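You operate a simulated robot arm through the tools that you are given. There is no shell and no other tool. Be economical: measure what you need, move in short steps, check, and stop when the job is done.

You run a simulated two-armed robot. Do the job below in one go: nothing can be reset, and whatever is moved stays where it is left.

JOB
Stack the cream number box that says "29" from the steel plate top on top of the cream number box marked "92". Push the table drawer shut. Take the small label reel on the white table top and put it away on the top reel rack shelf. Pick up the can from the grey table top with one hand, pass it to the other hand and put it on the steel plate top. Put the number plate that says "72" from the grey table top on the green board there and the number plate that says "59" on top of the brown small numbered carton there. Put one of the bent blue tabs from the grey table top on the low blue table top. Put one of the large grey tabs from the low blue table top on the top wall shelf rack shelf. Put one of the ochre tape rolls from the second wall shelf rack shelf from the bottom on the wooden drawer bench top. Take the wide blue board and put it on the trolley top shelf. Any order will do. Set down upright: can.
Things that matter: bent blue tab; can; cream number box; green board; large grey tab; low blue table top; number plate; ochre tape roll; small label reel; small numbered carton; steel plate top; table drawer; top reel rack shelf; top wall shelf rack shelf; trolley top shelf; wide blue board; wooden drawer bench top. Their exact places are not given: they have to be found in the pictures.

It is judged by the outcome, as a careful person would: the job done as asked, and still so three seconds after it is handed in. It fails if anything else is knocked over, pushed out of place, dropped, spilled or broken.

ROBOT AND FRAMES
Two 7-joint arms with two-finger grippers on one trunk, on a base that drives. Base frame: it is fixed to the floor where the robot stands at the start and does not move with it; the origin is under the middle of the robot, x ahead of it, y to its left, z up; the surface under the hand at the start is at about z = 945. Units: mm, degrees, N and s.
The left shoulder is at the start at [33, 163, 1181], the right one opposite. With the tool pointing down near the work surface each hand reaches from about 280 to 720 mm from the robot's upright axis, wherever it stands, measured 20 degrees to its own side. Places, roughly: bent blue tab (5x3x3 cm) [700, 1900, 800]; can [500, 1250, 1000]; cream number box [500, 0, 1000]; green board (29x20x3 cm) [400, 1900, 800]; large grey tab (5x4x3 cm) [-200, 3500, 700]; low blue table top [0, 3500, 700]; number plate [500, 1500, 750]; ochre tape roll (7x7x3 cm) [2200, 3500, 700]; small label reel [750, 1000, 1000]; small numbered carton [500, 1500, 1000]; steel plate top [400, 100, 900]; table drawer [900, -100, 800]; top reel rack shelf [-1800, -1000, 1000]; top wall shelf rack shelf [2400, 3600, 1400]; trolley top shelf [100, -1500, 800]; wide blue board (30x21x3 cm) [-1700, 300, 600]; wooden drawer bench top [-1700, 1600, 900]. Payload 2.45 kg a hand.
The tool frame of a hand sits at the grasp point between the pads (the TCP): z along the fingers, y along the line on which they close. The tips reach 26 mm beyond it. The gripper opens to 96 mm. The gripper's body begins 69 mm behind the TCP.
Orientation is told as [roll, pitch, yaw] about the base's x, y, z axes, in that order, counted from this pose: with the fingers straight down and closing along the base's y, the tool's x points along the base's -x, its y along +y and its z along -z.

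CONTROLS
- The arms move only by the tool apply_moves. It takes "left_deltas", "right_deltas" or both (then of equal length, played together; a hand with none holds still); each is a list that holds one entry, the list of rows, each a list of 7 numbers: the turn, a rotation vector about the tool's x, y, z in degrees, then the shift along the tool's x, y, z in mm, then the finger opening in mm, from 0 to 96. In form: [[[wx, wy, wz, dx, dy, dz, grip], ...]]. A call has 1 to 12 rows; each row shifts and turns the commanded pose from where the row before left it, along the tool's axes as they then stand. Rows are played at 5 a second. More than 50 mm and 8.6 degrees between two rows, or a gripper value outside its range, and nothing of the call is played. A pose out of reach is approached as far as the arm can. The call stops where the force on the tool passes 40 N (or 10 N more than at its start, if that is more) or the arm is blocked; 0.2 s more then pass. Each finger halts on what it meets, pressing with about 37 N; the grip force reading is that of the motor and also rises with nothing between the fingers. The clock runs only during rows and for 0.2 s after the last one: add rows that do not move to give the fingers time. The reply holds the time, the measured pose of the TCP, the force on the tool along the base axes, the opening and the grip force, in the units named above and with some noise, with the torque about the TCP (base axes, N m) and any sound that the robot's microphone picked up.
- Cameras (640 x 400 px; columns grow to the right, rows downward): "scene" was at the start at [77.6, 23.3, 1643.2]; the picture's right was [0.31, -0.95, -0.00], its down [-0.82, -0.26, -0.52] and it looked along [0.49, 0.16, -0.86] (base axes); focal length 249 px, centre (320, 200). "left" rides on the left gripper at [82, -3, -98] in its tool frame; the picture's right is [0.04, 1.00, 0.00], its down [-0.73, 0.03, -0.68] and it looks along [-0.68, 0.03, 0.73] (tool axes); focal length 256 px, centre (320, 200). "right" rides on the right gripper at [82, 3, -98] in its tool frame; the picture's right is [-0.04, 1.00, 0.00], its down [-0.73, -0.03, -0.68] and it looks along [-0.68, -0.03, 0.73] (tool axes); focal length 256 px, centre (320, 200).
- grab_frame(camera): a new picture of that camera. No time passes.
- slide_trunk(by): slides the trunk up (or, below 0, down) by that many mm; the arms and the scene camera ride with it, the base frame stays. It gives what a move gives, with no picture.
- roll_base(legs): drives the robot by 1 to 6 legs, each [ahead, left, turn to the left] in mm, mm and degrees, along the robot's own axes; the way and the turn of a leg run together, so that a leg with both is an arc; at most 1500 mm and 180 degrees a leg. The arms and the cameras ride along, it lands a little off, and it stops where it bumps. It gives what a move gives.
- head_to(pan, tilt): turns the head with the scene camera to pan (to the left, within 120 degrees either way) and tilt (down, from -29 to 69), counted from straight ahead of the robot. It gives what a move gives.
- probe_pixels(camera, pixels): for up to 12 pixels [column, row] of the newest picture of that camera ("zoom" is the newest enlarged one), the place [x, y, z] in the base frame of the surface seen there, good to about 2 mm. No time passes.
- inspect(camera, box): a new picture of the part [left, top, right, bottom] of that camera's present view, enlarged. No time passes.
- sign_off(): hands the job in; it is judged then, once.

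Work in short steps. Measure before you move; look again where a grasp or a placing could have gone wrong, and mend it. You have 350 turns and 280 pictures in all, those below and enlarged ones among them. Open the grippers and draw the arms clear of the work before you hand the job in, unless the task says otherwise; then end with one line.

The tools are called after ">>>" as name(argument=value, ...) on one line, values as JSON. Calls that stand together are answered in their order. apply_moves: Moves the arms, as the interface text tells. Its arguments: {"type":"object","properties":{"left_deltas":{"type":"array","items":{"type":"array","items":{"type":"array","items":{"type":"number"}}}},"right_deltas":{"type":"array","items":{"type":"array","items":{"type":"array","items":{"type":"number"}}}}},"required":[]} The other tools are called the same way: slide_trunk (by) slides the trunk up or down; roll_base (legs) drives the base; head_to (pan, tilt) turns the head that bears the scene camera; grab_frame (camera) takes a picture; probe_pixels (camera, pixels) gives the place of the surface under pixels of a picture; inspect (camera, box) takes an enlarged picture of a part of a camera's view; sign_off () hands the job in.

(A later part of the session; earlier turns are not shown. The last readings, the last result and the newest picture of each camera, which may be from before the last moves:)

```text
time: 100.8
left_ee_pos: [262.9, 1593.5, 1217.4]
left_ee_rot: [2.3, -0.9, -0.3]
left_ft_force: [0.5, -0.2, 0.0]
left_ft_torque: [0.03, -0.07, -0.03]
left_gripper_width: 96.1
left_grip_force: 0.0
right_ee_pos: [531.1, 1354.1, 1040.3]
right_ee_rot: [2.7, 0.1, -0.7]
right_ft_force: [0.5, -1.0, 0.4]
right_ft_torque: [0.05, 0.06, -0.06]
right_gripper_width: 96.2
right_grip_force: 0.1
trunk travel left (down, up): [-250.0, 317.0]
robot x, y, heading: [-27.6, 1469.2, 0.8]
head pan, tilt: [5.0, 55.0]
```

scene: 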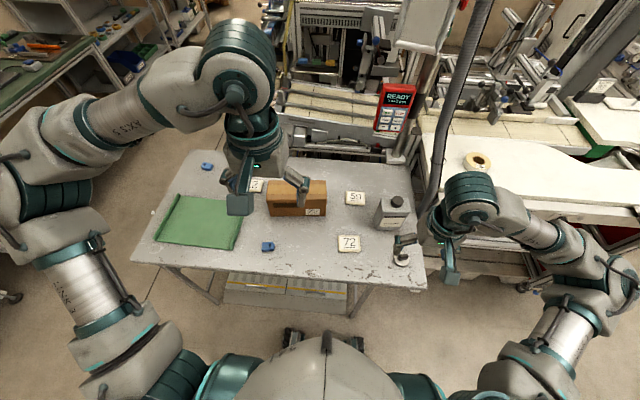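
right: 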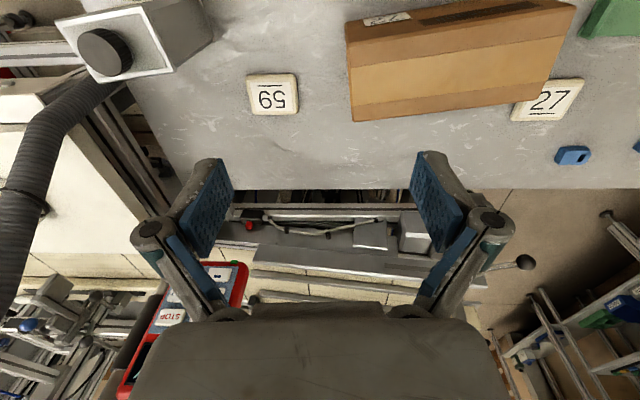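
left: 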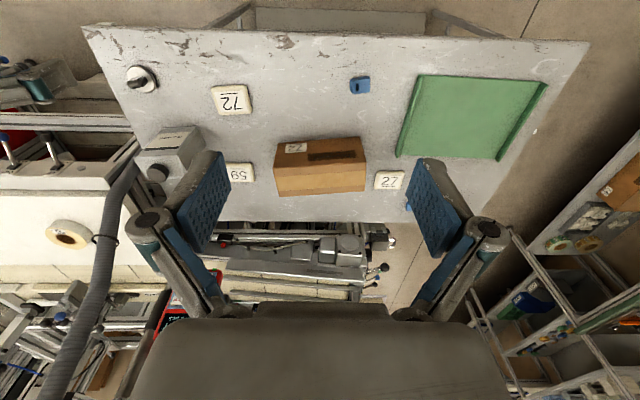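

Sway is now only ~1–3 mm. I level the right hand and move it above plate 59 (601,1347).

>>> apply_moves(right_deltas=[[[2.6, 0, -0.6, -23, -2, 10, 96], [0, 0, 0, -23, -2, 15, 96], [0, 0, 0, -23, -2, 15, 96], [0, 0, 0, 0, 0, 0, 96], [0, 0, 0, 0, 0, 0, 96]]])

>>> grab_frame(camera="right")

```text
time: 102.0
left_ee_pos: [265.6, 1602.5, 1214.1]
left_ee_rot: [2.1, -0.6, -0.4]
left_ft_force: [-0.2, -1.1, -1.0]
left_ft_torque: [0.03, -0.04, 0.0]
left_gripper_width: 95.9
left_grip_force: 0.0
right_ee_pos: [603.3, 1356.7, 994.4]
right_ee_rot: [-0.3, 0.5, -0.1]
right_ft_force: [-0.3, -1.2, -0.7]
right_ft_torque: [0.09, 0.03, -0.01]
right_gripper_width: 95.8
right_grip_force: 0.0
trunk travel left (down, up): [-250.0, 317.0]
robot x, y, heading: [-33.0, 1468.6, 1.0]
head pan, tilt: [5.0, 55.0]
```

```text
223 pictures are left
```

right: 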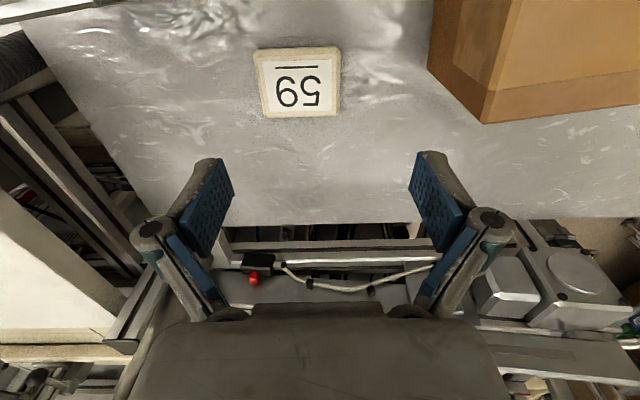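

Plate 59 is at (300,82). I probe its corners.

>>> probe_pixels(camera="right", pixels=[[256, 50], [338, 48], [341, 112], [263, 115], [300, 82], [432, 65], [490, 120], [230, 100]])

```text
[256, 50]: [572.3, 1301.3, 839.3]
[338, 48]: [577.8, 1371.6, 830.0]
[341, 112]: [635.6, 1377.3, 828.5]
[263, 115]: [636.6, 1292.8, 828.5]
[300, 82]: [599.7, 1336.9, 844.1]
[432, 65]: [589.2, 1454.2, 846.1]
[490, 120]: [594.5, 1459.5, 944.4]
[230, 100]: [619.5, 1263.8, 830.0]
```

Plate centre is (602,1337), about 66 mm wide in y. I shift −19 mm in y, descend to TCP z≈895, and check.

>>> apply_moves(right_deltas=[[[0, 0, 0, 0, -19, 20, 96], [0, 0, 0, 0, 0, 40, 96], [0, 0, 0, 0, 0, 40, 96], [0, 0, 0, 0, 0, 0, 96], [0, 0, 0, 0, 0, 0, 96]]])

>>> grab_frame(camera="right")

```text
time: 103.4
left_ee_pos: [260.8, 1604.0, 1217.6]
left_ee_rot: [2.3, -1.0, -0.4]
left_ft_force: [-0.2, -1.4, -0.4]
left_ft_torque: [0.09, -0.03, -0.01]
left_gripper_width: 96.2
left_grip_force: 0.0
right_ee_pos: [595.5, 1342.4, 900.4]
right_ee_rot: [0.2, 0.1, 0.0]
right_ft_force: [-0.2, -1.4, 0.2]
right_ft_torque: [0.13, -0.01, 0.01]
right_gripper_width: 96.1
right_grip_force: 0.0
trunk travel left (down, up): [-250.0, 317.0]
robot x, y, heading: [-29.4, 1480.9, 0.6]
head pan, tilt: [5.0, 55.0]
stopped in row 5 (right hand): the arm was blocked; the commanded pose is now the measured one
```

```text
222 pictures are left
```

right: 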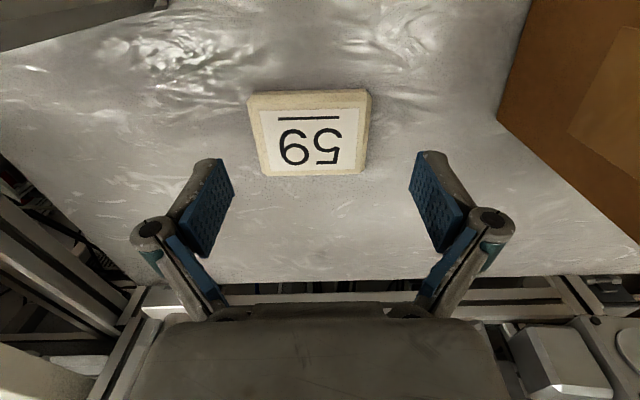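

Well centred. I descend 42 mm and close.

>>> apply_moves(right_deltas=[[[0, 0, 0, -4, -3, 22, 96], [0, 0, 0, -2, 0, 19, 96], [0, 0, 0, 0, 0, 0, 50], [0, 0, 0, 0, 0, 0, 40], [0, 0, 0, 0, 0, 0, 40], [0, 0, 0, 0, 0, 0, 40]]])

>>> grab_frame(camera="right")

```text
time: 105.0
left_ee_pos: [255.0, 1648.6, 1215.7]
left_ee_rot: [0.5, -1.2, 0.2]
left_ft_force: [-0.4, 0.7, 0.1]
left_ft_torque: [-0.04, 0.02, 0.03]
left_gripper_width: 96.1
left_grip_force: 0.2
right_ee_pos: [600.0, 1376.0, 865.6]
right_ee_rot: [-1.1, -0.4, 0.7]
right_ft_force: [0.4, 1.7, 4.2]
right_ft_torque: [-0.07, 0.0, 0.02]
right_gripper_width: 42.8
right_grip_force: 0.1
trunk travel left (down, up): [-250.0, 317.0]
robot x, y, heading: [-27.0, 1491.2, 1.0]
head pan, tilt: [5.0, 55.0]
stopped in row 6 (right hand): the arm was blocked; the commanded pose is now the measured one
```

```text
221 pictures are left
```

right: 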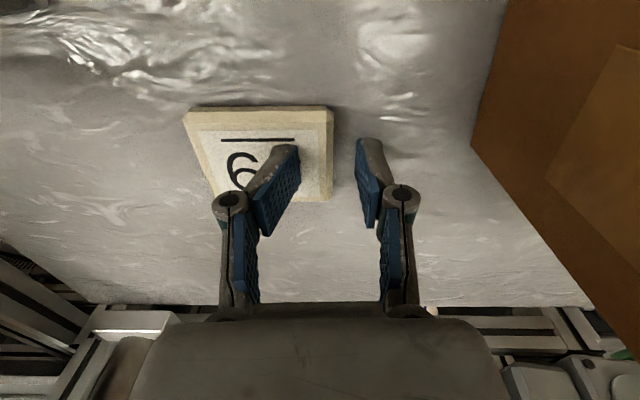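

The robot swayed ~30 mm in y during closing, and a finger came down on the plate. I open, raise, and then watch the sway decay.

>>> apply_moves(right_deltas=[[[0, 0, 0, 0, 0, -20, 43], [0, 0, 0, 0, 0, -30, 96], [0, 0, 0, 0, 0, 0, 96]]])

>>> apply_moves(right_deltas=[[[0, 0, 0, 0, 0, 0, 96], [0, 0, 0, 0, 0, 0, 96], [0, 0, 0, 0, 0, 0, 96]]])

>>> apply_moves(right_deltas=[[[0, 0, 0, 0, 0, 0, 96], [0, 0, 0, 0, 0, 0, 96], [0, 0, 0, 0, 0, 0, 96]]])

>>> apply_moves(right_deltas=[[[0, 0, 0, 0, 0, 0, 96], [0, 0, 0, 0, 0, 0, 96], [0, 0, 0, 0, 0, 0, 96]]])

>>> apply_moves(right_deltas=[[[0, 0, 0, 0, 0, 0, 96], [0, 0, 0, 0, 0, 0, 96], [0, 0, 0, 0, 0, 0, 96]]])

>>> apply_moves(right_deltas=[[[0, 0, 0, 0, 0, 0, 96], [0, 0, 0, 0, 0, 0, 96], [0, 0, 0, 0, 0, 0, 96]]])

```text
time: 105.8
left_ee_pos: [257.1, 1658.9, 1216.0]
left_ee_rot: [0.2, -1.1, 0.4]
left_ft_force: [-0.3, 0.2, 0.4]
left_ft_torque: [-0.05, 0.07, 0.0]
left_gripper_width: 95.9
left_grip_force: 0.1
right_ee_pos: [601.0, 1387.9, 915.8]
right_ee_rot: [-1.5, -0.2, 0.7]
right_ft_force: [-0.4, 0.7, -0.8]
right_ft_torque: [-0.15, -0.05, 0.03]
right_gripper_width: 96.1
right_grip_force: 0.0
trunk travel left (down, up): [-250.0, 317.0]
robot x, y, heading: [-26.4, 1491.5, 0.8]
head pan, tilt: [5.0, 55.0]
```

```text
time: 106.6
left_ee_pos: [256.4, 1663.4, 1214.1]
left_ee_rot: [0.0, -1.1, 0.2]
left_ft_force: [0.4, 1.9, -0.2]
left_ft_torque: [-0.13, -0.01, 0.02]
left_gripper_width: 95.9
left_grip_force: 0.1
right_ee_pos: [601.9, 1390.8, 917.4]
right_ee_rot: [-1.8, -0.3, 0.7]
right_ft_force: [-0.9, 1.5, -0.4]
right_ft_torque: [-0.16, -0.04, 0.01]
right_gripper_width: 95.9
right_grip_force: 0.0
trunk travel left (down, up): [-250.0, 317.0]
robot x, y, heading: [-28.7, 1495.7, 1.0]
head pan, tilt: [5.0, 55.0]
```

```text
time: 107.4
left_ee_pos: [256.5, 1663.0, 1215.6]
left_ee_rot: [0.1, -1.2, 0.4]
left_ft_force: [0.7, 0.3, 0.1]
left_ft_torque: [-0.05, 0.02, -0.01]
left_gripper_width: 96.1
left_grip_force: 0.1
right_ee_pos: [600.1, 1389.3, 916.1]
right_ee_rot: [-1.5, -0.3, 0.7]
right_ft_force: [-0.8, 1.5, -0.1]
right_ft_torque: [-0.15, -0.03, 0.0]
right_gripper_width: 95.6
right_grip_force: 0.0
trunk travel left (down, up): [-250.0, 317.0]
robot x, y, heading: [-30.4, 1494.3, 0.7]
head pan, tilt: [5.0, 55.0]
```

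```text
time: 108.2
left_ee_pos: [256.1, 1655.3, 1214.7]
left_ee_rot: [0.3, -1.3, 0.3]
left_ft_force: [-0.3, 1.2, 0.3]
left_ft_torque: [-0.01, 0.04, -0.01]
left_gripper_width: 95.8
left_grip_force: 0.0
right_ee_pos: [601.0, 1385.3, 915.6]
right_ee_rot: [-1.4, -0.4, 0.7]
right_ft_force: [0.0, 1.1, 0.3]
right_ft_torque: [-0.1, -0.05, -0.01]
right_gripper_width: 96.1
right_grip_force: 0.1
trunk travel left (down, up): [-250.0, 317.0]
robot x, y, heading: [-28.1, 1495.3, 1.1]
head pan, tilt: [5.0, 55.0]
```

```text
time: 109.0
left_ee_pos: [257.2, 1644.6, 1216.0]
left_ee_rot: [0.7, -1.1, 0.2]
left_ft_force: [0.1, 0.3, 0.4]
left_ft_torque: [-0.03, 0.02, -0.02]
left_gripper_width: 96.2
left_grip_force: 0.0
right_ee_pos: [601.9, 1375.8, 914.9]
right_ee_rot: [-1.0, -0.4, 0.5]
right_ft_force: [-0.2, -0.1, -0.1]
right_ft_torque: [-0.04, -0.01, 0.03]
right_gripper_width: 96.4
right_grip_force: 0.1
trunk travel left (down, up): [-250.0, 317.0]
robot x, y, heading: [-29.7, 1492.5, 1.0]
head pan, tilt: [5.0, 55.0]
```

```text
time: 109.8
left_ee_pos: [257.7, 1634.5, 1218.1]
left_ee_rot: [1.2, -1.2, 0.0]
left_ft_force: [0.3, -1.3, -0.5]
left_ft_torque: [0.03, 0.01, 0.04]
left_gripper_width: 96.0
left_grip_force: 0.1
right_ee_pos: [602.1, 1366.2, 912.5]
right_ee_rot: [-0.6, -0.3, 0.5]
right_ft_force: [-0.7, -0.2, 0.9]
right_ft_torque: [0.0, -0.04, -0.01]
right_gripper_width: 96.1
right_grip_force: 0.1
trunk travel left (down, up): [-250.0, 317.0]
robot x, y, heading: [-25.2, 1490.2, 1.0]
head pan, tilt: [5.0, 55.0]
```

The sway is slow (~14 s). The base may be pressing something under the table (the last leg reported blocked), so I back off 50 mm and watch.

>>> apply_moves(right_deltas=[[[0, 0, 0, 0, 0, -40, 96], [0, 0, 0, 0, 0, -20, 96]]])

>>> roll_base(legs=[[-50, 0, 0]])

>>> apply_moves(right_deltas=[[[0, 0, 0, 0, 0, 0, 96], [0, 0, 0, 0, 0, 0, 96], [0, 0, 0, 0, 0, 0, 96]]])

>>> apply_moves(right_deltas=[[[0, 0, 0, 0, 0, 0, 96], [0, 0, 0, 0, 0, 0, 96], [0, 0, 0, 0, 0, 0, 96]]])

>>> apply_moves(right_deltas=[[[0, 0, 0, 0, 0, 0, 96], [0, 0, 0, 0, 0, 0, 96], [0, 0, 0, 0, 0, 0, 96]]])

>>> apply_moves(right_deltas=[[[0, 0, 0, 0, 0, 0, 96], [0, 0, 0, 0, 0, 0, 96], [0, 0, 0, 0, 0, 0, 96], [0, 0, 0, 0, 0, 0, 96], [0, 0, 0, 0, 0, 0, 96], [0, 0, 0, 0, 0, 0, 96]]])

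>>> apply_moves(right_deltas=[[[0, 0, 0, 0, 0, 0, 96], [0, 0, 0, 0, 0, 0, 96], [0, 0, 0, 0, 0, 0, 96], [0, 0, 0, 0, 0, 0, 96], [0, 0, 0, 0, 0, 0, 96], [0, 0, 0, 0, 0, 0, 96]]])

```text
time: 110.4
left_ee_pos: [258.4, 1619.4, 1218.4]
left_ee_rot: [1.8, -1.2, 0.0]
left_ft_force: [-0.3, -1.2, 0.7]
left_ft_torque: [0.03, -0.06, -0.03]
left_gripper_width: 96.1
left_grip_force: 0.1
right_ee_pos: [599.8, 1352.3, 969.6]
right_ee_rot: [0.0, -0.2, 0.4]
right_ft_force: [-0.5, -0.3, 0.4]
right_ft_torque: [0.13, 0.06, -0.02]
right_gripper_width: 96.0
right_grip_force: 0.1
trunk travel left (down, up): [-250.0, 317.0]
robot x, y, heading: [-29.6, 1485.2, 0.8]
head pan, tilt: [5.0, 55.0]
```

```text
time: 111.3
left_ee_pos: [209.7, 1617.0, 1218.3]
left_ee_rot: [2.0, -1.1, 0.0]
left_ft_force: [-0.6, 0.5, -0.2]
left_ft_torque: [0.03, -0.03, 0.0]
left_gripper_width: 96.1
left_grip_force: 0.1
right_ee_pos: [552.0, 1350.7, 969.2]
right_ee_rot: [-0.1, -0.1, 0.5]
right_ft_force: [-0.5, -0.5, 0.5]
right_ft_torque: [0.01, 0.0, 0.0]
right_gripper_width: 95.9
right_grip_force: 0.2
trunk travel left (down, up): [-250.0, 317.0]
robot x, y, heading: [-81.0, 1487.0, 0.7]
head pan, tilt: [5.0, 55.0]
```

```text
time: 112.1
left_ee_pos: [199.9, 1620.5, 1220.3]
left_ee_rot: [1.8, -1.5, -0.1]
left_ft_force: [-0.2, 0.1, 0.2]
left_ft_torque: [0.01, -0.02, 0.01]
left_gripper_width: 96.0
left_grip_force: 0.1
right_ee_pos: [545.9, 1351.1, 975.0]
right_ee_rot: [-0.2, -0.6, 0.2]
right_ft_force: [0.1, 0.0, 0.5]
right_ft_torque: [0.09, -0.01, 0.02]
right_gripper_width: 96.1
right_grip_force: 0.1
trunk travel left (down, up): [-250.0, 317.0]
robot x, y, heading: [-79.4, 1485.1, 0.6]
head pan, tilt: [5.0, 55.0]
```

```text
time: 112.9
left_ee_pos: [201.8, 1625.8, 1220.2]
left_ee_rot: [1.3, -1.4, 0.1]
left_ft_force: [0.0, -0.7, 0.6]
left_ft_torque: [0.03, 0.02, -0.04]
left_gripper_width: 96.1
left_grip_force: 0.0
right_ee_pos: [546.3, 1355.6, 974.4]
right_ee_rot: [-0.4, -0.5, 0.4]
right_ft_force: [0.8, -0.5, -0.7]
right_ft_torque: [0.07, 0.03, 0.02]
right_gripper_width: 95.9
right_grip_force: 0.1
trunk travel left (down, up): [-250.0, 317.0]
robot x, y, heading: [-80.2, 1483.1, 0.7]
head pan, tilt: [5.0, 55.0]
```

```text
time: 113.7
left_ee_pos: [201.4, 1631.5, 1218.8]
left_ee_rot: [1.2, -1.4, 0.0]
left_ft_force: [1.1, -0.2, 0.5]
left_ft_torque: [-0.03, -0.03, 0.01]
left_gripper_width: 95.8
left_grip_force: 0.1
right_ee_pos: [545.9, 1361.5, 973.7]
right_ee_rot: [-0.7, -0.5, 0.4]
right_ft_force: [0.5, 0.1, 0.2]
right_ft_torque: [-0.01, 0.01, -0.02]
right_gripper_width: 96.1
right_grip_force: 0.1
trunk travel left (down, up): [-250.0, 317.0]
robot x, y, heading: [-78.1, 1485.1, 0.7]
head pan, tilt: [5.0, 55.0]
```

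```text
time: 115.1
left_ee_pos: [202.2, 1633.6, 1219.1]
left_ee_rot: [1.1, -1.3, 0.1]
left_ft_force: [0.2, -0.1, -0.6]
left_ft_torque: [0.0, 0.01, 0.01]
left_gripper_width: 95.9
left_grip_force: 0.0
right_ee_pos: [546.5, 1363.5, 975.4]
right_ee_rot: [-0.7, -0.5, 0.5]
right_ft_force: [0.5, 0.8, 0.5]
right_ft_torque: [0.0, 0.03, 0.01]
right_gripper_width: 95.9
right_grip_force: 0.1
trunk travel left (down, up): [-250.0, 317.0]
robot x, y, heading: [-75.2, 1485.9, 1.0]
head pan, tilt: [5.0, 55.0]
```

```text
time: 116.5
left_ee_pos: [202.1, 1631.4, 1218.1]
left_ee_rot: [1.2, -1.4, -0.1]
left_ft_force: [-0.1, -0.6, 0.6]
left_ft_torque: [0.02, -0.02, 0.01]
left_gripper_width: 95.9
left_grip_force: 0.0
right_ee_pos: [546.5, 1362.7, 975.1]
right_ee_rot: [-0.7, -0.5, 0.4]
right_ft_force: [0.6, -0.2, 0.3]
right_ft_torque: [-0.02, -0.02, 0.02]
right_gripper_width: 95.8
right_grip_force: 0.1
trunk travel left (down, up): [-250.0, 317.0]
robot x, y, heading: [-78.4, 1489.7, 0.8]
head pan, tilt: [5.0, 55.0]
```

Settled now: sway decays within ~5 s when free. I move the right hand gently above plate 59 again and look.

>>> apply_moves(right_deltas=[[[-0.7, 0.5, 0.4, -14, -6, 5, 96], [0, 0, 0, -14, -6, 5, 96], [0, 0, 0, -14, -6, 5, 96], [0, 0, 0, -14, -6, 5, 96], [0, 0, 0, 0, 0, 10, 96], [0, 0, 0, 0, 0, 15, 96], [0, 0, 0, 0, 0, 15, 96], [0, 0, 0, 0, 0, 10, 96], [0, 0, 0, 0, 0, 0, 96], [0, 0, 0, 0, 0, 0, 96]]])

>>> grab_frame(camera="right")

```text
time: 118.7
left_ee_pos: [202.0, 1631.9, 1219.0]
left_ee_rot: [1.2, -1.5, 0.0]
left_ft_force: [0.8, 0.5, -0.5]
left_ft_torque: [-0.01, 0.01, -0.02]
left_gripper_width: 96.2
left_grip_force: 0.1
right_ee_pos: [603.5, 1339.5, 905.4]
right_ee_rot: [-0.1, 0.0, 0.0]
right_ft_force: [0.0, -0.7, 0.0]
right_ft_torque: [0.03, 0.0, -0.01]
right_gripper_width: 95.7
right_grip_force: 0.1
trunk travel left (down, up): [-250.0, 317.0]
robot x, y, heading: [-76.8, 1487.7, 0.8]
head pan, tilt: [5.0, 55.0]
```

```text
220 pictures are left
```

right: 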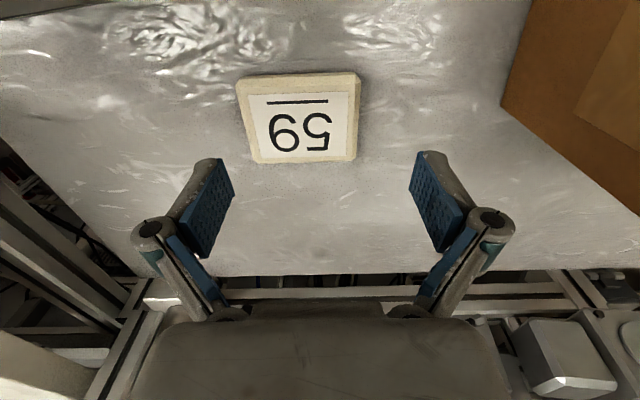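

Stable. Probe the plate's place again before descending.

>>> probe_pixels(camera="right", pixels=[[244, 82], [355, 82], [350, 155], [260, 155], [300, 118]])

```text
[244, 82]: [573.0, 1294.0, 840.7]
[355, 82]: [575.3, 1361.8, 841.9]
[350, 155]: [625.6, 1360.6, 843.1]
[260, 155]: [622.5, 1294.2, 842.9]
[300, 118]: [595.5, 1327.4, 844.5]
```

Centre (599,1328). Shift −11 mm in y, descend 47 mm, close and lift.

>>> apply_moves(right_deltas=[[[0, 0, 0, 3, -11, 10, 96], [0, 0, 0, 0, 0, 18, 96], [0, 0, 0, 0, 0, 17, 96], [0, 0, 0, 0, 0, 0, 96], [0, 0, 0, 0, 0, 0, 60], [0, 0, 0, 0, 0, 0, 55], [0, 0, 0, 0, 0, 0, 55], [0, 0, 0, 0, 0, -10, 55], [0, 0, 0, 0, 0, -20, 55], [0, 0, 0, 0, 0, -20, 55]]])

>>> grab_frame(camera="right")

```text
time: 120.3
left_ee_pos: [197.0, 1632.1, 1218.0]
left_ee_rot: [1.1, -1.5, 0.1]
left_ft_force: [0.3, -0.2, 0.4]
left_ft_torque: [0.02, 0.01, 0.02]
left_gripper_width: 95.9
left_grip_force: 0.0
right_ee_pos: [600.1, 1327.6, 869.1]
right_ee_rot: [0.0, -0.6, -0.1]
right_ft_force: [-4.6, -4.1, 22.1]
right_ft_torque: [-0.12, 0.18, -0.05]
right_gripper_width: 6.0
right_grip_force: 18.6
trunk travel left (down, up): [-250.0, 317.0]
robot x, y, heading: [-78.7, 1483.1, 0.7]
head pan, tilt: [5.0, 55.0]
stopped in row 7 (right hand): the force on the tool passed its limit at 44 N (the readings are from after the stop); the commanded pose is now the measured one
```

```text
219 pictures are left
```

right: 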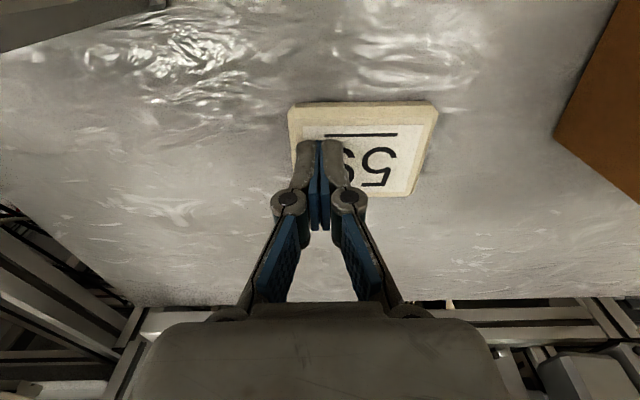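

The fingers rode over the plate: open tips are ~13 mm shallower than closed ones. I raise, open and re-measure, then go lower (TCP ≈ 852).

>>> apply_moves(right_deltas=[[[0, 0, 0, 0, 0, -15, 6], [0, 0, 0, 0, 0, -20, 40], [0, 0, 0, 0, 0, 0, 96], [0, 0, 0, 0, 0, 0, 96], [0, 0, 0, 0, 0, 0, 96], [0, 0, 0, 0, 0, 0, 96]]])

>>> grab_frame(camera="right")

```text
time: 121.7
left_ee_pos: [200.7, 1631.1, 1218.6]
left_ee_rot: [1.2, -1.5, 0.1]
left_ft_force: [0.2, 0.5, -0.4]
left_ft_torque: [-0.02, 0.02, 0.0]
left_gripper_width: 96.2
left_grip_force: 0.1
right_ee_pos: [600.9, 1325.8, 900.5]
right_ee_rot: [0.1, -0.2, -0.1]
right_ft_force: [-0.2, 1.0, 0.0]
right_ft_torque: [-0.01, 0.0, 0.02]
right_gripper_width: 95.9
right_grip_force: 0.0
trunk travel left (down, up): [-250.0, 317.0]
robot x, y, heading: [-79.7, 1485.1, 0.8]
head pan, tilt: [5.0, 55.0]
```

```text
218 pictures are left
```

right: 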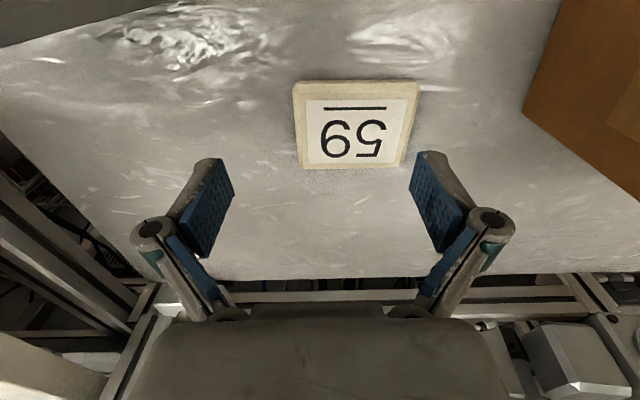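

>>> probe_pixels(camera="right", pixels=[[296, 86], [415, 86], [403, 160], [305, 162], [352, 125]])

```text
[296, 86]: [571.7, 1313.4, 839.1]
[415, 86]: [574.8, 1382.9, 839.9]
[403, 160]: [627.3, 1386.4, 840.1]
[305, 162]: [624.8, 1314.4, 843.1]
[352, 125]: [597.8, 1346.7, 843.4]
```

Plate is now at (599,1348). I shift +22 mm in y, descend to 852, close and lift.

>>> apply_moves(right_deltas=[[[0, 0, 0, 2, 22, 8, 96], [0, 0, 0, 0, 0, 15, 96], [0, 0, 0, 0, 0, 15, 96], [0, 0, 0, 0, 0, 10, 96], [0, 0, 0, 0, 0, 0, 96], [0, 0, 0, 0, 0, 0, 60], [0, 0, 0, 0, 0, 0, 55], [0, 0, 0, 0, 0, 0, 55], [0, 0, 0, 0, 0, -10, 55], [0, 0, 0, 0, 0, -20, 55], [0, 0, 0, 0, 0, -30, 55]]])

>>> grab_frame(camera="right")

```text
time: 124.1
left_ee_pos: [199.0, 1631.5, 1220.0]
left_ee_rot: [1.1, -1.6, -0.1]
left_ft_force: [0.2, 0.8, -0.1]
left_ft_torque: [0.02, -0.02, 0.05]
left_gripper_width: 95.8
left_grip_force: 0.1
right_ee_pos: [598.0, 1349.6, 912.6]
right_ee_rot: [0.1, -0.5, -0.1]
right_ft_force: [-0.6, 0.4, -0.6]
right_ft_torque: [-0.01, -0.05, -0.01]
right_gripper_width: 77.0
right_grip_force: 37.7
trunk travel left (down, up): [-250.0, 317.0]
robot x, y, heading: [-80.2, 1488.0, 0.8]
head pan, tilt: [5.0, 55.0]
```

```text
217 pictures are left
```

right: 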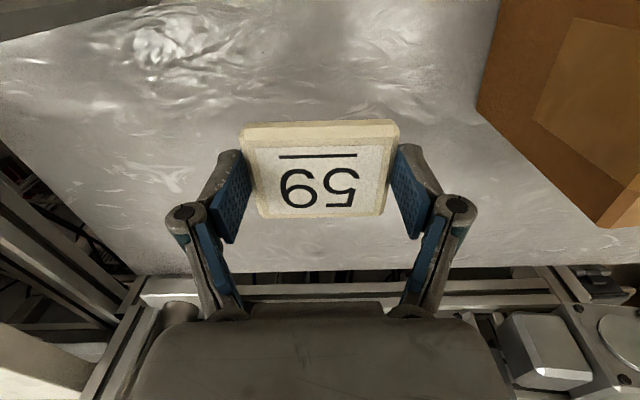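

Plate 59 is held. I raise it to z≈1000 and measure the carton's top with the scene camera.

>>> apply_moves(right_deltas=[[[0, 0, 0, 0, 0, -30, 55], [0, 0, 0, 0, 0, -30, 55], [0, 0, 0, 0, 0, -30, 55], [0, 0, 0, 0, 0, 0, 55]]])

>>> inspect(camera="scene", box=[220, 140, 440, 280])

```text
time: 125.1
left_ee_pos: [199.8, 1631.0, 1218.8]
left_ee_rot: [1.2, -1.4, 0.1]
left_ft_force: [0.0, 0.2, -0.3]
left_ft_torque: [0.0, 0.02, 0.02]
left_gripper_width: 96.0
left_grip_force: 0.0
right_ee_pos: [597.1, 1350.8, 1000.9]
right_ee_rot: [0.1, -0.3, 0.0]
right_ft_force: [-0.3, -0.2, -0.2]
right_ft_torque: [0.01, 0.01, 0.0]
right_gripper_width: 77.2
right_grip_force: 36.8
trunk travel left (down, up): [-250.0, 317.0]
robot x, y, heading: [-79.1, 1485.5, 1.0]
head pan, tilt: [5.0, 55.0]
```

```text
2.86 times, centred on (330, 210) of scene
```

zoom: 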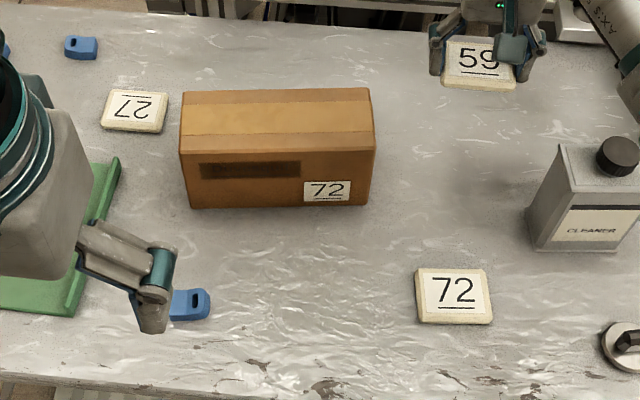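

The carton's top is fully visible; I probe its corners, plus the can, plate 72 and blue tab.

>>> probe_pixels(camera="zoom", pixels=[[184, 94], [368, 91], [372, 147], [184, 147], [278, 118], [560, 150], [636, 165], [598, 185], [617, 150], [555, 195], [452, 292], [190, 303]])

```text
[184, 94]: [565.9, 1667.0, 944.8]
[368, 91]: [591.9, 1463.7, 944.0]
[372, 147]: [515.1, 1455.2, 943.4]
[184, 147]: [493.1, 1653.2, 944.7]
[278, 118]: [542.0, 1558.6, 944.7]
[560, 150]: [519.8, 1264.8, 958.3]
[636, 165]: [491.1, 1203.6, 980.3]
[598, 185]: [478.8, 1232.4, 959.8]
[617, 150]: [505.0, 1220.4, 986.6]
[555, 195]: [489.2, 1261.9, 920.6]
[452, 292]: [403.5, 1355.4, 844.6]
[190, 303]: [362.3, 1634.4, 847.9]
```

Carton top: centre (542,1560), z 944.5, turned about +6°. I carry the plate over it.

>>> apply_moves(right_deltas=[[[0, 0, 0, 9, 34, -2, 55], [0, 0, 0, 9, 34, 0, 55], [0, 0, -2, 9, 34, 0, 55], [0, 0, -2, 9, 34, 0, 55], [0, 0, -2, 9, 34, 0, 55], [0, 0, 0, 6, 36, 0, 55], [0, 0, 0, 0, 0, 0, 55], [0, 0, 0, 0, 0, 0, 55]]])

>>> grab_frame(camera="right")

```text
time: 126.9
left_ee_pos: [199.2, 1630.4, 1218.4]
left_ee_rot: [1.3, -1.5, 0.0]
left_ft_force: [-0.5, 0.2, 0.5]
left_ft_torque: [0.0, 0.05, -0.02]
left_gripper_width: 96.0
left_grip_force: 0.1
right_ee_pos: [540.0, 1553.2, 1004.9]
right_ee_rot: [0.0, -0.4, 6.0]
right_ft_force: [0.0, -0.2, -0.9]
right_ft_torque: [-0.02, 0.03, -0.01]
right_gripper_width: 77.1
right_grip_force: 37.1
trunk travel left (down, up): [-250.0, 317.0]
robot x, y, heading: [-79.1, 1484.6, 1.0]
head pan, tilt: [5.0, 55.0]
```

```text
215 pictures are left
```

right: 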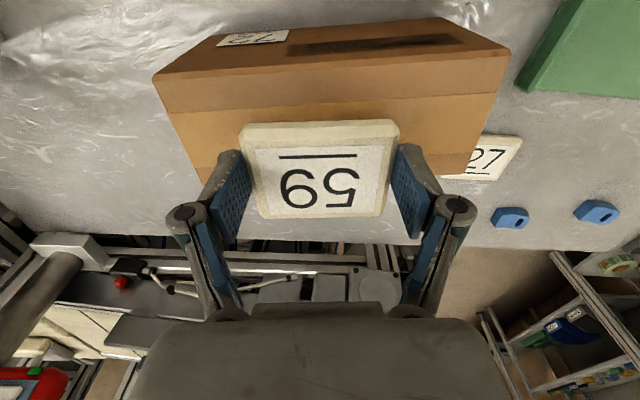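

Positioned. I lower gently to contact around z≈967.

>>> apply_moves(right_deltas=[[[0, 0.3, 0, 0, 0, 14, 55], [0, 0, 0, 0, 0, 12, 55], [0, 0, 0, 0, 0, 8, 55], [0, 0, 0, 0, 0, 2, 55], [0, 0, 0, 0, 0, 1.5, 55], [0, 0, 0, 0, 0, 0, 55]]])

```text
time: 128.3
left_ee_pos: [197.9, 1631.4, 1219.3]
left_ee_rot: [1.2, -1.6, 0.0]
left_ft_force: [0.5, -0.3, 0.2]
left_ft_torque: [0.0, 0.04, 0.01]
left_gripper_width: 96.1
left_grip_force: 0.0
right_ee_pos: [539.0, 1554.0, 969.2]
right_ee_rot: [0.0, -0.1, 6.0]
right_ft_force: [-0.1, 0.8, 7.7]
right_ft_torque: [0.1, -0.28, 0.02]
right_gripper_width: 77.0
right_grip_force: 37.3
trunk travel left (down, up): [-250.0, 317.0]
robot x, y, heading: [-79.7, 1482.0, 0.7]
head pan, tilt: [5.0, 55.0]
```

Contact begins (8 N). I press 1 mm more, open, and lift away.

>>> apply_moves(right_deltas=[[[0, 0, 0, 0, 0, 1, 55], [0, 0, 0, 0, 0, 0, 85], [0, 0, 0, 0, 0, 0, 96], [0, 0, 0, 0, 0, 0, 96], [0, 0, 0, 0, 0, -25, 96], [0, 0, 0, 0, 0, -40, 96], [0, 0, 0, 0, 0, -40, 96], [0, 0, 0, 0, -30, 0, 96], [0, 0, 0, 0, -30, 0, 96]]])

>>> grab_frame(camera="right")

```text
time: 130.3
left_ee_pos: [198.8, 1625.8, 1219.7]
left_ee_rot: [1.4, -1.6, 0.0]
left_ft_force: [0.2, 0.5, 0.7]
left_ft_torque: [0.0, -0.03, 0.03]
left_gripper_width: 96.1
left_grip_force: 0.0
right_ee_pos: [537.3, 1483.9, 1073.1]
right_ee_rot: [0.3, 0.0, 6.0]
right_ft_force: [0.5, 0.2, 0.7]
right_ft_torque: [-0.03, -0.01, 0.01]
right_gripper_width: 95.7
right_grip_force: 0.1
right hand out of reach, approached as far as the arm can: row 7
trunk travel left (down, up): [-250.0, 317.0]
robot x, y, heading: [-77.1, 1487.6, 0.9]
head pan, tilt: [5.0, 55.0]
```

```text
214 pictures are left
```

right: 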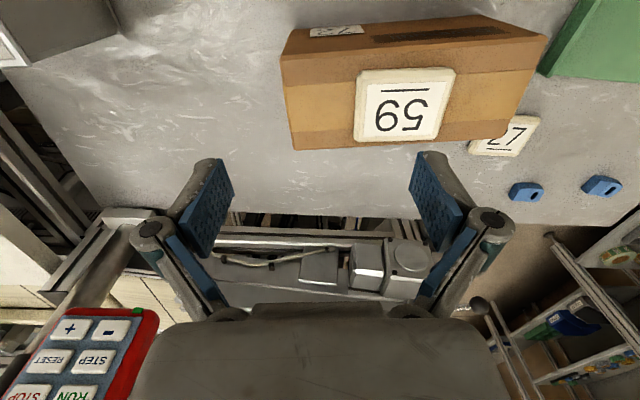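

Plate 59 rests on the carton. I retract the right hand to its side so the left can fetch plate 72.

>>> apply_moves(right_deltas=[[[0, 0, 0, 24, -26, 0, 96], [0, 0, 1, 24, -26, 0, 96], [0, 0, 1, 24, -26, 0, 96], [0, 0, 1, 24, -26, 0, 96], [0, 0, 1, 24, -26, 0, 96], [0, 0, 1, 24, -26, 0, 96], [0, 0, 1, 24, -26, 0, 96], [0, 0, 0, 24, -26, 0, 96], [0, 0, 0, 24, -26, 0, 96], [0, 0, 0, 24, -26, 0, 96]]])

>>> apply_moves(left_deltas=[[[1.2, 1.5, 0, -25, -33, 20, 96], [0, 0, 0, -25, -33, 25, 96], [0, 0, 0, -25, -33, 25, 96], [0, 0, 0, -25, -33, 25, 96], [0, 0, 0, -25, -33, 25, 96], [0, 0, 0, -25, -33, 25, 96], [0, 0, 0, -25, -33, 30, 96], [0, 0, 0, -25, -33, 30, 96], [0, 0, 0, 0, 0, 30, 96], [0, 0, 0, 0, 0, 30, 96], [0, 0, 0, 0, 0, 0, 96], [0, 0, 0, 0, 0, 0, 96]]])

>>> grab_frame(camera="left")

```text
time: 132.5
left_ee_pos: [197.7, 1629.4, 1220.0]
left_ee_rot: [1.2, -1.7, 0.1]
left_ft_force: [0.3, -0.5, 0.6]
left_ft_torque: [-0.01, 0.02, 0.01]
left_gripper_width: 96.1
left_grip_force: 0.1
right_ee_pos: [307.9, 1217.1, 1069.6]
right_ee_rot: [0.0, -0.1, 0.0]
right_ft_force: [-0.6, -0.7, -0.4]
right_ft_torque: [0.01, -0.02, -0.01]
right_gripper_width: 96.1
right_grip_force: 0.0
trunk travel left (down, up): [-250.0, 317.0]
robot x, y, heading: [-77.1, 1489.0, 0.9]
head pan, tilt: [5.0, 55.0]
```

```text
refused: row 7 steps farther than a row can; nothing moved
```

```text
213 pictures are left
```

left: 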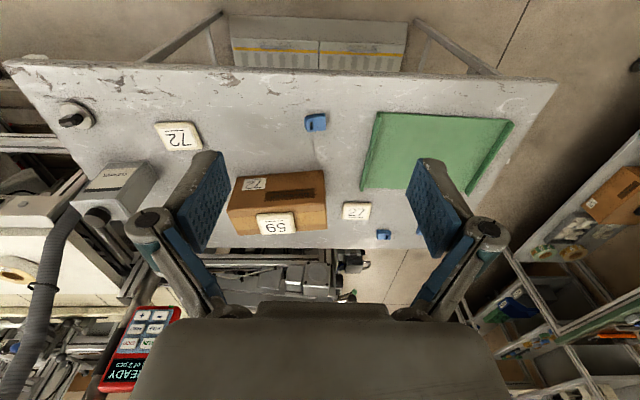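

Row too long; I resend with smaller steps.

>>> apply_moves(left_deltas=[[[1.2, 1.5, 0, -25, -33, 20, 96], [0, 0, 0, -25, -33, 25, 96], [0, 0, 0, -25, -33, 25, 96], [0, 0, 0, -25, -33, 25, 96], [0, 0, 0, -25, -33, 25, 96], [0, 0, 0, -25, -33, 25, 96], [0, 0, 0, -25, -33, 25, 96], [0, 0, 0, -25, -33, 25, 96], [0, 0, 0, 0, 0, 35, 96], [0, 0, 0, 0, 0, 35, 96], [0, 0, 0, 0, 0, 0, 96], [0, 0, 0, 0, 0, 0, 96]]])

>>> grab_frame(camera="left")

```text
time: 135.1
left_ee_pos: [399.3, 1364.6, 953.2]
left_ee_rot: [0.1, 0.0, -0.1]
left_ft_force: [-1.1, 0.2, -0.9]
left_ft_torque: [-0.01, 0.03, -0.03]
left_gripper_width: 96.2
left_grip_force: 0.0
right_ee_pos: [309.4, 1216.7, 1069.0]
right_ee_rot: [0.1, -0.1, -0.1]
right_ft_force: [-0.7, 0.6, 0.0]
right_ft_torque: [0.02, 0.02, 0.01]
right_gripper_width: 96.2
right_grip_force: 0.2
trunk travel left (down, up): [-250.0, 317.0]
robot x, y, heading: [-76.2, 1482.6, 0.4]
head pan, tilt: [5.0, 55.0]
```

```text
212 pictures are left
```

left: 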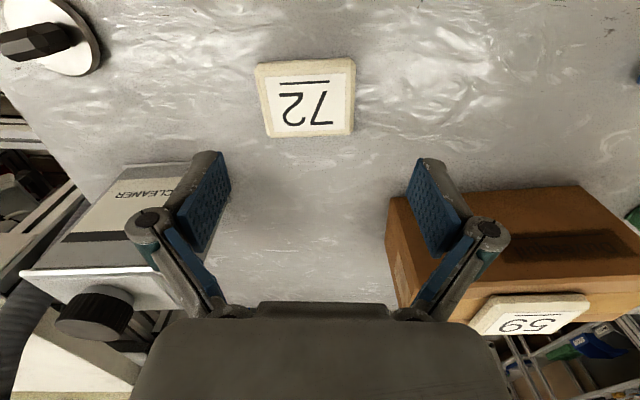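

Probe plate 72's corners and 59's lie on the carton.

>>> probe_pixels(camera="left", pixels=[[260, 68], [350, 65], [349, 130], [270, 132], [307, 98], [500, 303], [583, 300], [480, 330], [535, 330]])

```text
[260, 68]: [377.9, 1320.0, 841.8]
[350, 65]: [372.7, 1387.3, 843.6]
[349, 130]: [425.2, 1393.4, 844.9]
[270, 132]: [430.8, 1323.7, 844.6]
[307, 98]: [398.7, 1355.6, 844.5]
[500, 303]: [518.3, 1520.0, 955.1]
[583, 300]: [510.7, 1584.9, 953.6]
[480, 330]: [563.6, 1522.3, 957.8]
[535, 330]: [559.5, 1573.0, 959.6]
```

Plate 72 centre (402,1356). I shift −9 mm, descend to 852, close and lift.

>>> apply_moves(left_deltas=[[[0, 0, -3, -2, -9, 20, 96], [0, 0, 0, 0, 0, 25, 96], [0, 0, 0, 0, 0, 25, 96], [0, 0, 0, 0, 0, 18, 96], [0, 0, 0, 0, 0, 13, 96], [0, 0, 0, 0, 0, 0, 96], [0, 0, 0, 0, 0, 0, 60], [0, 0, 0, 0, 0, 0, 55], [0, 0, 0, 0, 0, 0, 55], [0, 0, 0, 0, 0, -10, 55], [0, 0, 0, 0, 0, -20, 55], [0, 0, 0, 0, 0, -30, 55]]])

>>> grab_frame(camera="left")

```text
time: 137.7
left_ee_pos: [401.9, 1357.5, 912.8]
left_ee_rot: [0.1, 0.0, 3.1]
left_ft_force: [-0.1, -0.4, -0.4]
left_ft_torque: [-0.01, -0.01, -0.01]
left_gripper_width: 77.3
left_grip_force: 36.6
right_ee_pos: [308.4, 1216.1, 1069.0]
right_ee_rot: [0.1, -0.2, 0.0]
right_ft_force: [0.6, -0.4, -1.3]
right_ft_torque: [-0.02, 0.02, 0.0]
right_gripper_width: 96.1
right_grip_force: 0.1
trunk travel left (down, up): [-250.0, 317.0]
robot x, y, heading: [-77.8, 1484.9, 0.9]
head pan, tilt: [5.0, 55.0]
```

```text
211 pictures are left
```

left: 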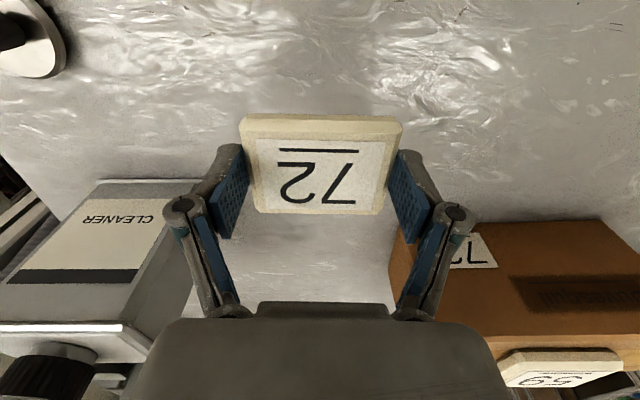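

Plate 72 held. I lift and carry it in +y in front of the carton, then measure the board.

>>> apply_moves(left_deltas=[[[0, 0, 0, 0, 0, -35, 55], [0, 0, 0, 0, 0, -35, 55], [0, 0, 0, 0, 42, -5, 55], [0, 0, 0, 0, 42, 0, 55], [0, 0, 0, 0, 42, 0, 55], [0, 0, 0, 0, 42, 0, 55], [0, 0, 0, 0, 42, 0, 55], [0, 0, 0, 0, 42, 0, 55], [0, 0, 0, 0, 42, 0, 55], [0, 0, 0, 0, 42, 0, 55], [0, 0, 0, 0, 42, 0, 55], [0, 0, 0, 0, 0, 0, 55]]])

>>> head_to(pan=35, tilt=50)

>>> grab_frame(camera="scene")

>>> grab_frame(camera="left")

```text
time: 140.3
left_ee_pos: [383.0, 1735.8, 986.5]
left_ee_rot: [0.1, 0.0, 3.1]
left_ft_force: [-0.2, -1.1, -0.7]
left_ft_torque: [0.04, 0.0, 0.01]
left_gripper_width: 76.9
left_grip_force: 36.5
right_ee_pos: [309.8, 1218.3, 1069.2]
right_ee_rot: [0.2, 0.0, 0.0]
right_ft_force: [0.3, -0.3, -0.2]
right_ft_torque: [-0.02, -0.01, 0.05]
right_gripper_width: 96.0
right_grip_force: 0.1
trunk travel left (down, up): [-250.0, 317.0]
robot x, y, heading: [-81.2, 1486.4, 0.9]
head pan, tilt: [5.0, 55.0]
```

```text
time: 141.2
left_ee_pos: [383.1, 1736.5, 988.1]
left_ee_rot: [0.0, 0.0, 3.1]
left_ft_force: [-0.4, -0.1, -0.7]
left_ft_torque: [-0.02, 0.02, -0.01]
left_gripper_width: 77.1
left_grip_force: 36.9
right_ee_pos: [308.7, 1218.0, 1068.7]
right_ee_rot: [0.1, 0.0, 0.0]
right_ft_force: [0.3, -0.2, 0.3]
right_ft_torque: [0.0, 0.0, 0.02]
right_gripper_width: 95.9
right_grip_force: 0.0
trunk travel left (down, up): [-250.0, 317.0]
robot x, y, heading: [-75.7, 1483.2, 1.0]
head pan, tilt: [35.0, 50.0]
```

```text
210 pictures are left
```

scene: 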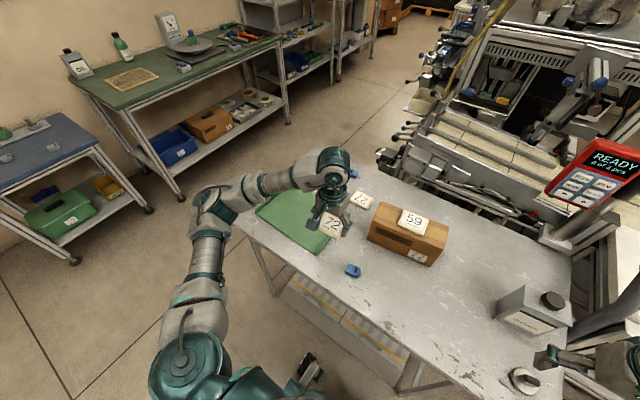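

```text
209 pictures are left
```

left: 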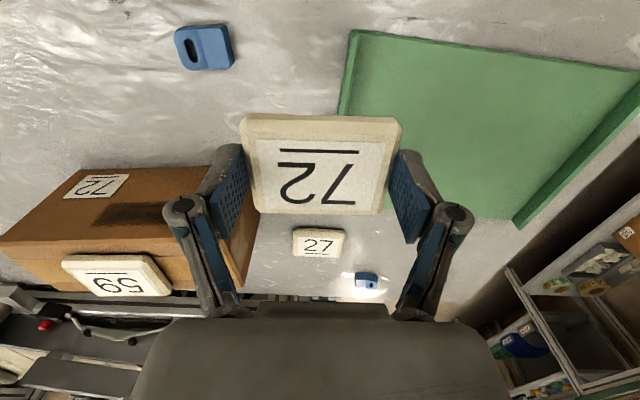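

Green board is in view; I probe its corners and floor.

>>> probe_pixels(camera="left", pixels=[[352, 32], [637, 72], [515, 220], [470, 110], [600, 80], [360, 40], [630, 100], [500, 60], [210, 50]])

```text
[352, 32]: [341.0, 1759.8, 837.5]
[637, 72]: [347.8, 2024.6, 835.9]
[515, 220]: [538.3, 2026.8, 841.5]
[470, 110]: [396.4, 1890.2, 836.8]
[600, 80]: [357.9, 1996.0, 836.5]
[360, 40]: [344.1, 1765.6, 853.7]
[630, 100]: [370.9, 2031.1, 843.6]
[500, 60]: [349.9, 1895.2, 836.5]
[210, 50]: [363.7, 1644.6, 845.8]
```

Board floor is z 836.5, centre (440,1895). I carry the plate there.

>>> apply_moves(left_deltas=[[[0, 0, 0, -13, 32, 10, 55], [0, 0, 0, -13, 32, 10, 55], [0, 0, 0, -13, 32, 10, 55], [0, 0, 0, -13, 32, 10, 55], [0, 0, 0, -13, 32, 10, 55], [0, 0, 0, 0, 0, 25, 55], [0, 0, 0, 0, 0, 25, 55], [0, 0, 0, 0, 0, 15, 55], [0, 0, 0, 0, 0, 0, 55], [0, 0, 0, 0, 0, 0, 55]]])

>>> grab_frame(camera="left")

```text
time: 143.4
left_ee_pos: [437.7, 1900.3, 873.1]
left_ee_rot: [0.0, 0.0, 3.1]
left_ft_force: [0.4, 1.4, -0.5]
left_ft_torque: [0.02, 0.0, 0.0]
left_gripper_width: 77.1
left_grip_force: 36.5
right_ee_pos: [308.5, 1218.9, 1069.4]
right_ee_rot: [0.0, 0.0, -0.1]
right_ft_force: [0.2, -0.2, -0.9]
right_ft_torque: [-0.02, -0.05, 0.02]
right_gripper_width: 96.0
right_grip_force: 0.0
trunk travel left (down, up): [-250.0, 317.0]
robot x, y, heading: [-79.4, 1486.9, 1.0]
head pan, tilt: [35.0, 50.0]
```

```text
208 pictures are left
```

left: 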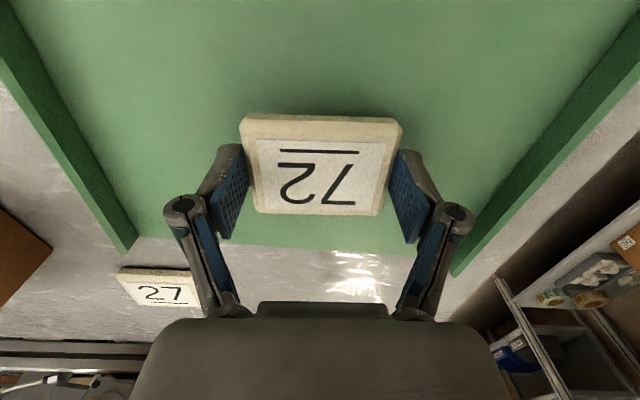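

Well inside the board. I lower to contact (~859), open and lift.

>>> apply_moves(left_deltas=[[[0, 0, 0, 0, 0, 8, 55], [0, 0, 0, 0, 0, 4, 55], [0, 0, 0, 0, 0, 2, 55], [0, 0, 0, 0, 0, 0, 55], [0, 0, 0, 0, 0, 0, 85], [0, 0, 0, 0, 0, 0, 96], [0, 0, 0, 0, 0, 0, 96], [0, 0, 0, 0, 0, -25, 96], [0, 0, 0, 0, 0, -40, 96], [0, 0, 0, 0, 0, -40, 96]]])

>>> grab_frame(camera="left")

```text
time: 145.6
left_ee_pos: [437.2, 1897.6, 963.5]
left_ee_rot: [0.0, 0.0, 3.1]
left_ft_force: [0.3, 0.1, -0.5]
left_ft_torque: [0.01, -0.01, 0.02]
left_gripper_width: 95.7
left_grip_force: 0.0
right_ee_pos: [310.0, 1218.7, 1069.2]
right_ee_rot: [0.1, -0.1, 0.1]
right_ft_force: [-0.7, -1.3, 0.6]
right_ft_torque: [0.02, 0.0, 0.01]
right_gripper_width: 96.2
right_grip_force: 0.0
trunk travel left (down, up): [-250.0, 317.0]
robot x, y, heading: [-79.9, 1483.1, 0.7]
head pan, tilt: [35.0, 50.0]
```

```text
207 pictures are left
```

left: 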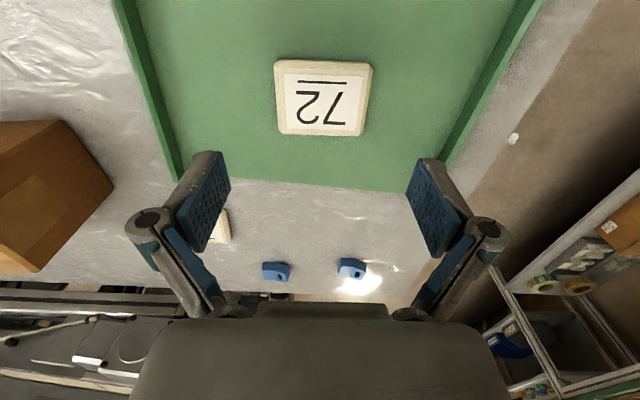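

72 sits in the board. Now the can: I bring the right hand above it and raise the left out of the way.

>>> apply_moves(right_deltas=[[[0, 0, 0, -38, 0, 0, 96], [0, 0, 0, -38, 0, 0, 96], [0, 0, 0, -38, 0, 0, 96], [0, 0, 0, -38, 0, 0, 96], [0, 0, 0, -38, 0, 0, 96], [0, 0, 0, 0, 0, 0, 96], [0, 0, 0, 0, 0, 0, 96]]], left_deltas=[[[0, 0, 3, 20, -20, -30, 96], [0, 0, 0, 20, -20, -30, 96], [0, 0, 0, 20, -20, -30, 96], [0, 0, 0, 20, -20, -30, 96], [0, 0, 0, 20, -20, 0, 96], [0, 0, 0, 0, 0, 0, 96], [0, 0, 0, 0, 0, 0, 96]]])

>>> grab_frame(camera="right")

>>> head_to(pan=-10, tilt=50)

>>> inspect(camera="scene", box=[220, 140, 420, 280])

```text
time: 147.2
left_ee_pos: [337.5, 1797.4, 1082.6]
left_ee_rot: [0.1, 0.0, 0.1]
left_ft_force: [-0.2, -0.3, 0.6]
left_ft_torque: [0.01, 0.01, -0.01]
left_gripper_width: 96.1
left_grip_force: 0.0
right_ee_pos: [499.3, 1219.0, 1070.9]
right_ee_rot: [0.0, 0.0, 0.0]
right_ft_force: [-0.5, -0.1, 0.5]
right_ft_torque: [-0.02, 0.0, -0.03]
right_gripper_width: 96.1
right_grip_force: 0.0
trunk travel left (down, up): [-250.0, 317.0]
robot x, y, heading: [-77.4, 1485.0, 0.9]
head pan, tilt: [35.0, 50.0]
```

```text
206 pictures are left
```

right: 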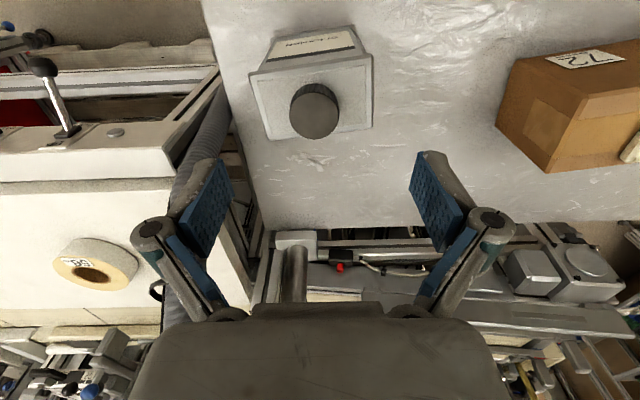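

```text
time: 148.4
left_ee_pos: [338.4, 1798.2, 1082.9]
left_ee_rot: [0.0, 0.0, 0.1]
left_ft_force: [0.8, 0.5, 0.6]
left_ft_torque: [0.04, -0.02, -0.05]
left_gripper_width: 96.1
left_grip_force: 0.0
right_ee_pos: [500.0, 1219.4, 1069.7]
right_ee_rot: [0.0, 0.0, 0.1]
right_ft_force: [0.3, 0.2, -0.2]
right_ft_torque: [0.01, -0.01, 0.01]
right_gripper_width: 95.8
right_grip_force: 0.0
trunk travel left (down, up): [-250.0, 317.0]
robot x, y, heading: [-76.8, 1485.3, 0.6]
head pan, tilt: [-10.0, 50.0]
```

```text
2.86 times, centred on (320, 210) of scene
```

zoom: 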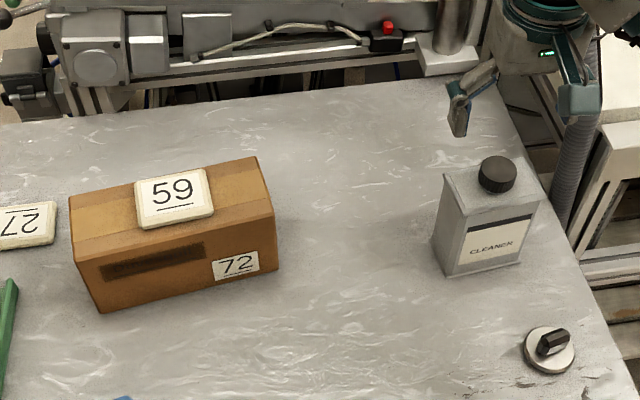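

Probe the can's top face corners and cap in the right camera.

>>> probe_pixels(camera="right", pixels=[[253, 76], [369, 56], [371, 124], [270, 137], [315, 92], [315, 105], [300, 65], [355, 38], [290, 115]])

```text
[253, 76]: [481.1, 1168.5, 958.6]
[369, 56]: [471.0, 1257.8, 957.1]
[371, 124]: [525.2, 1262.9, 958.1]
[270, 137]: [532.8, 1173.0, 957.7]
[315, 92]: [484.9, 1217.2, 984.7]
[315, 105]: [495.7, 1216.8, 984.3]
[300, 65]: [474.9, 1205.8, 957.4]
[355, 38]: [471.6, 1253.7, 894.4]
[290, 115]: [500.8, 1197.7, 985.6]
```

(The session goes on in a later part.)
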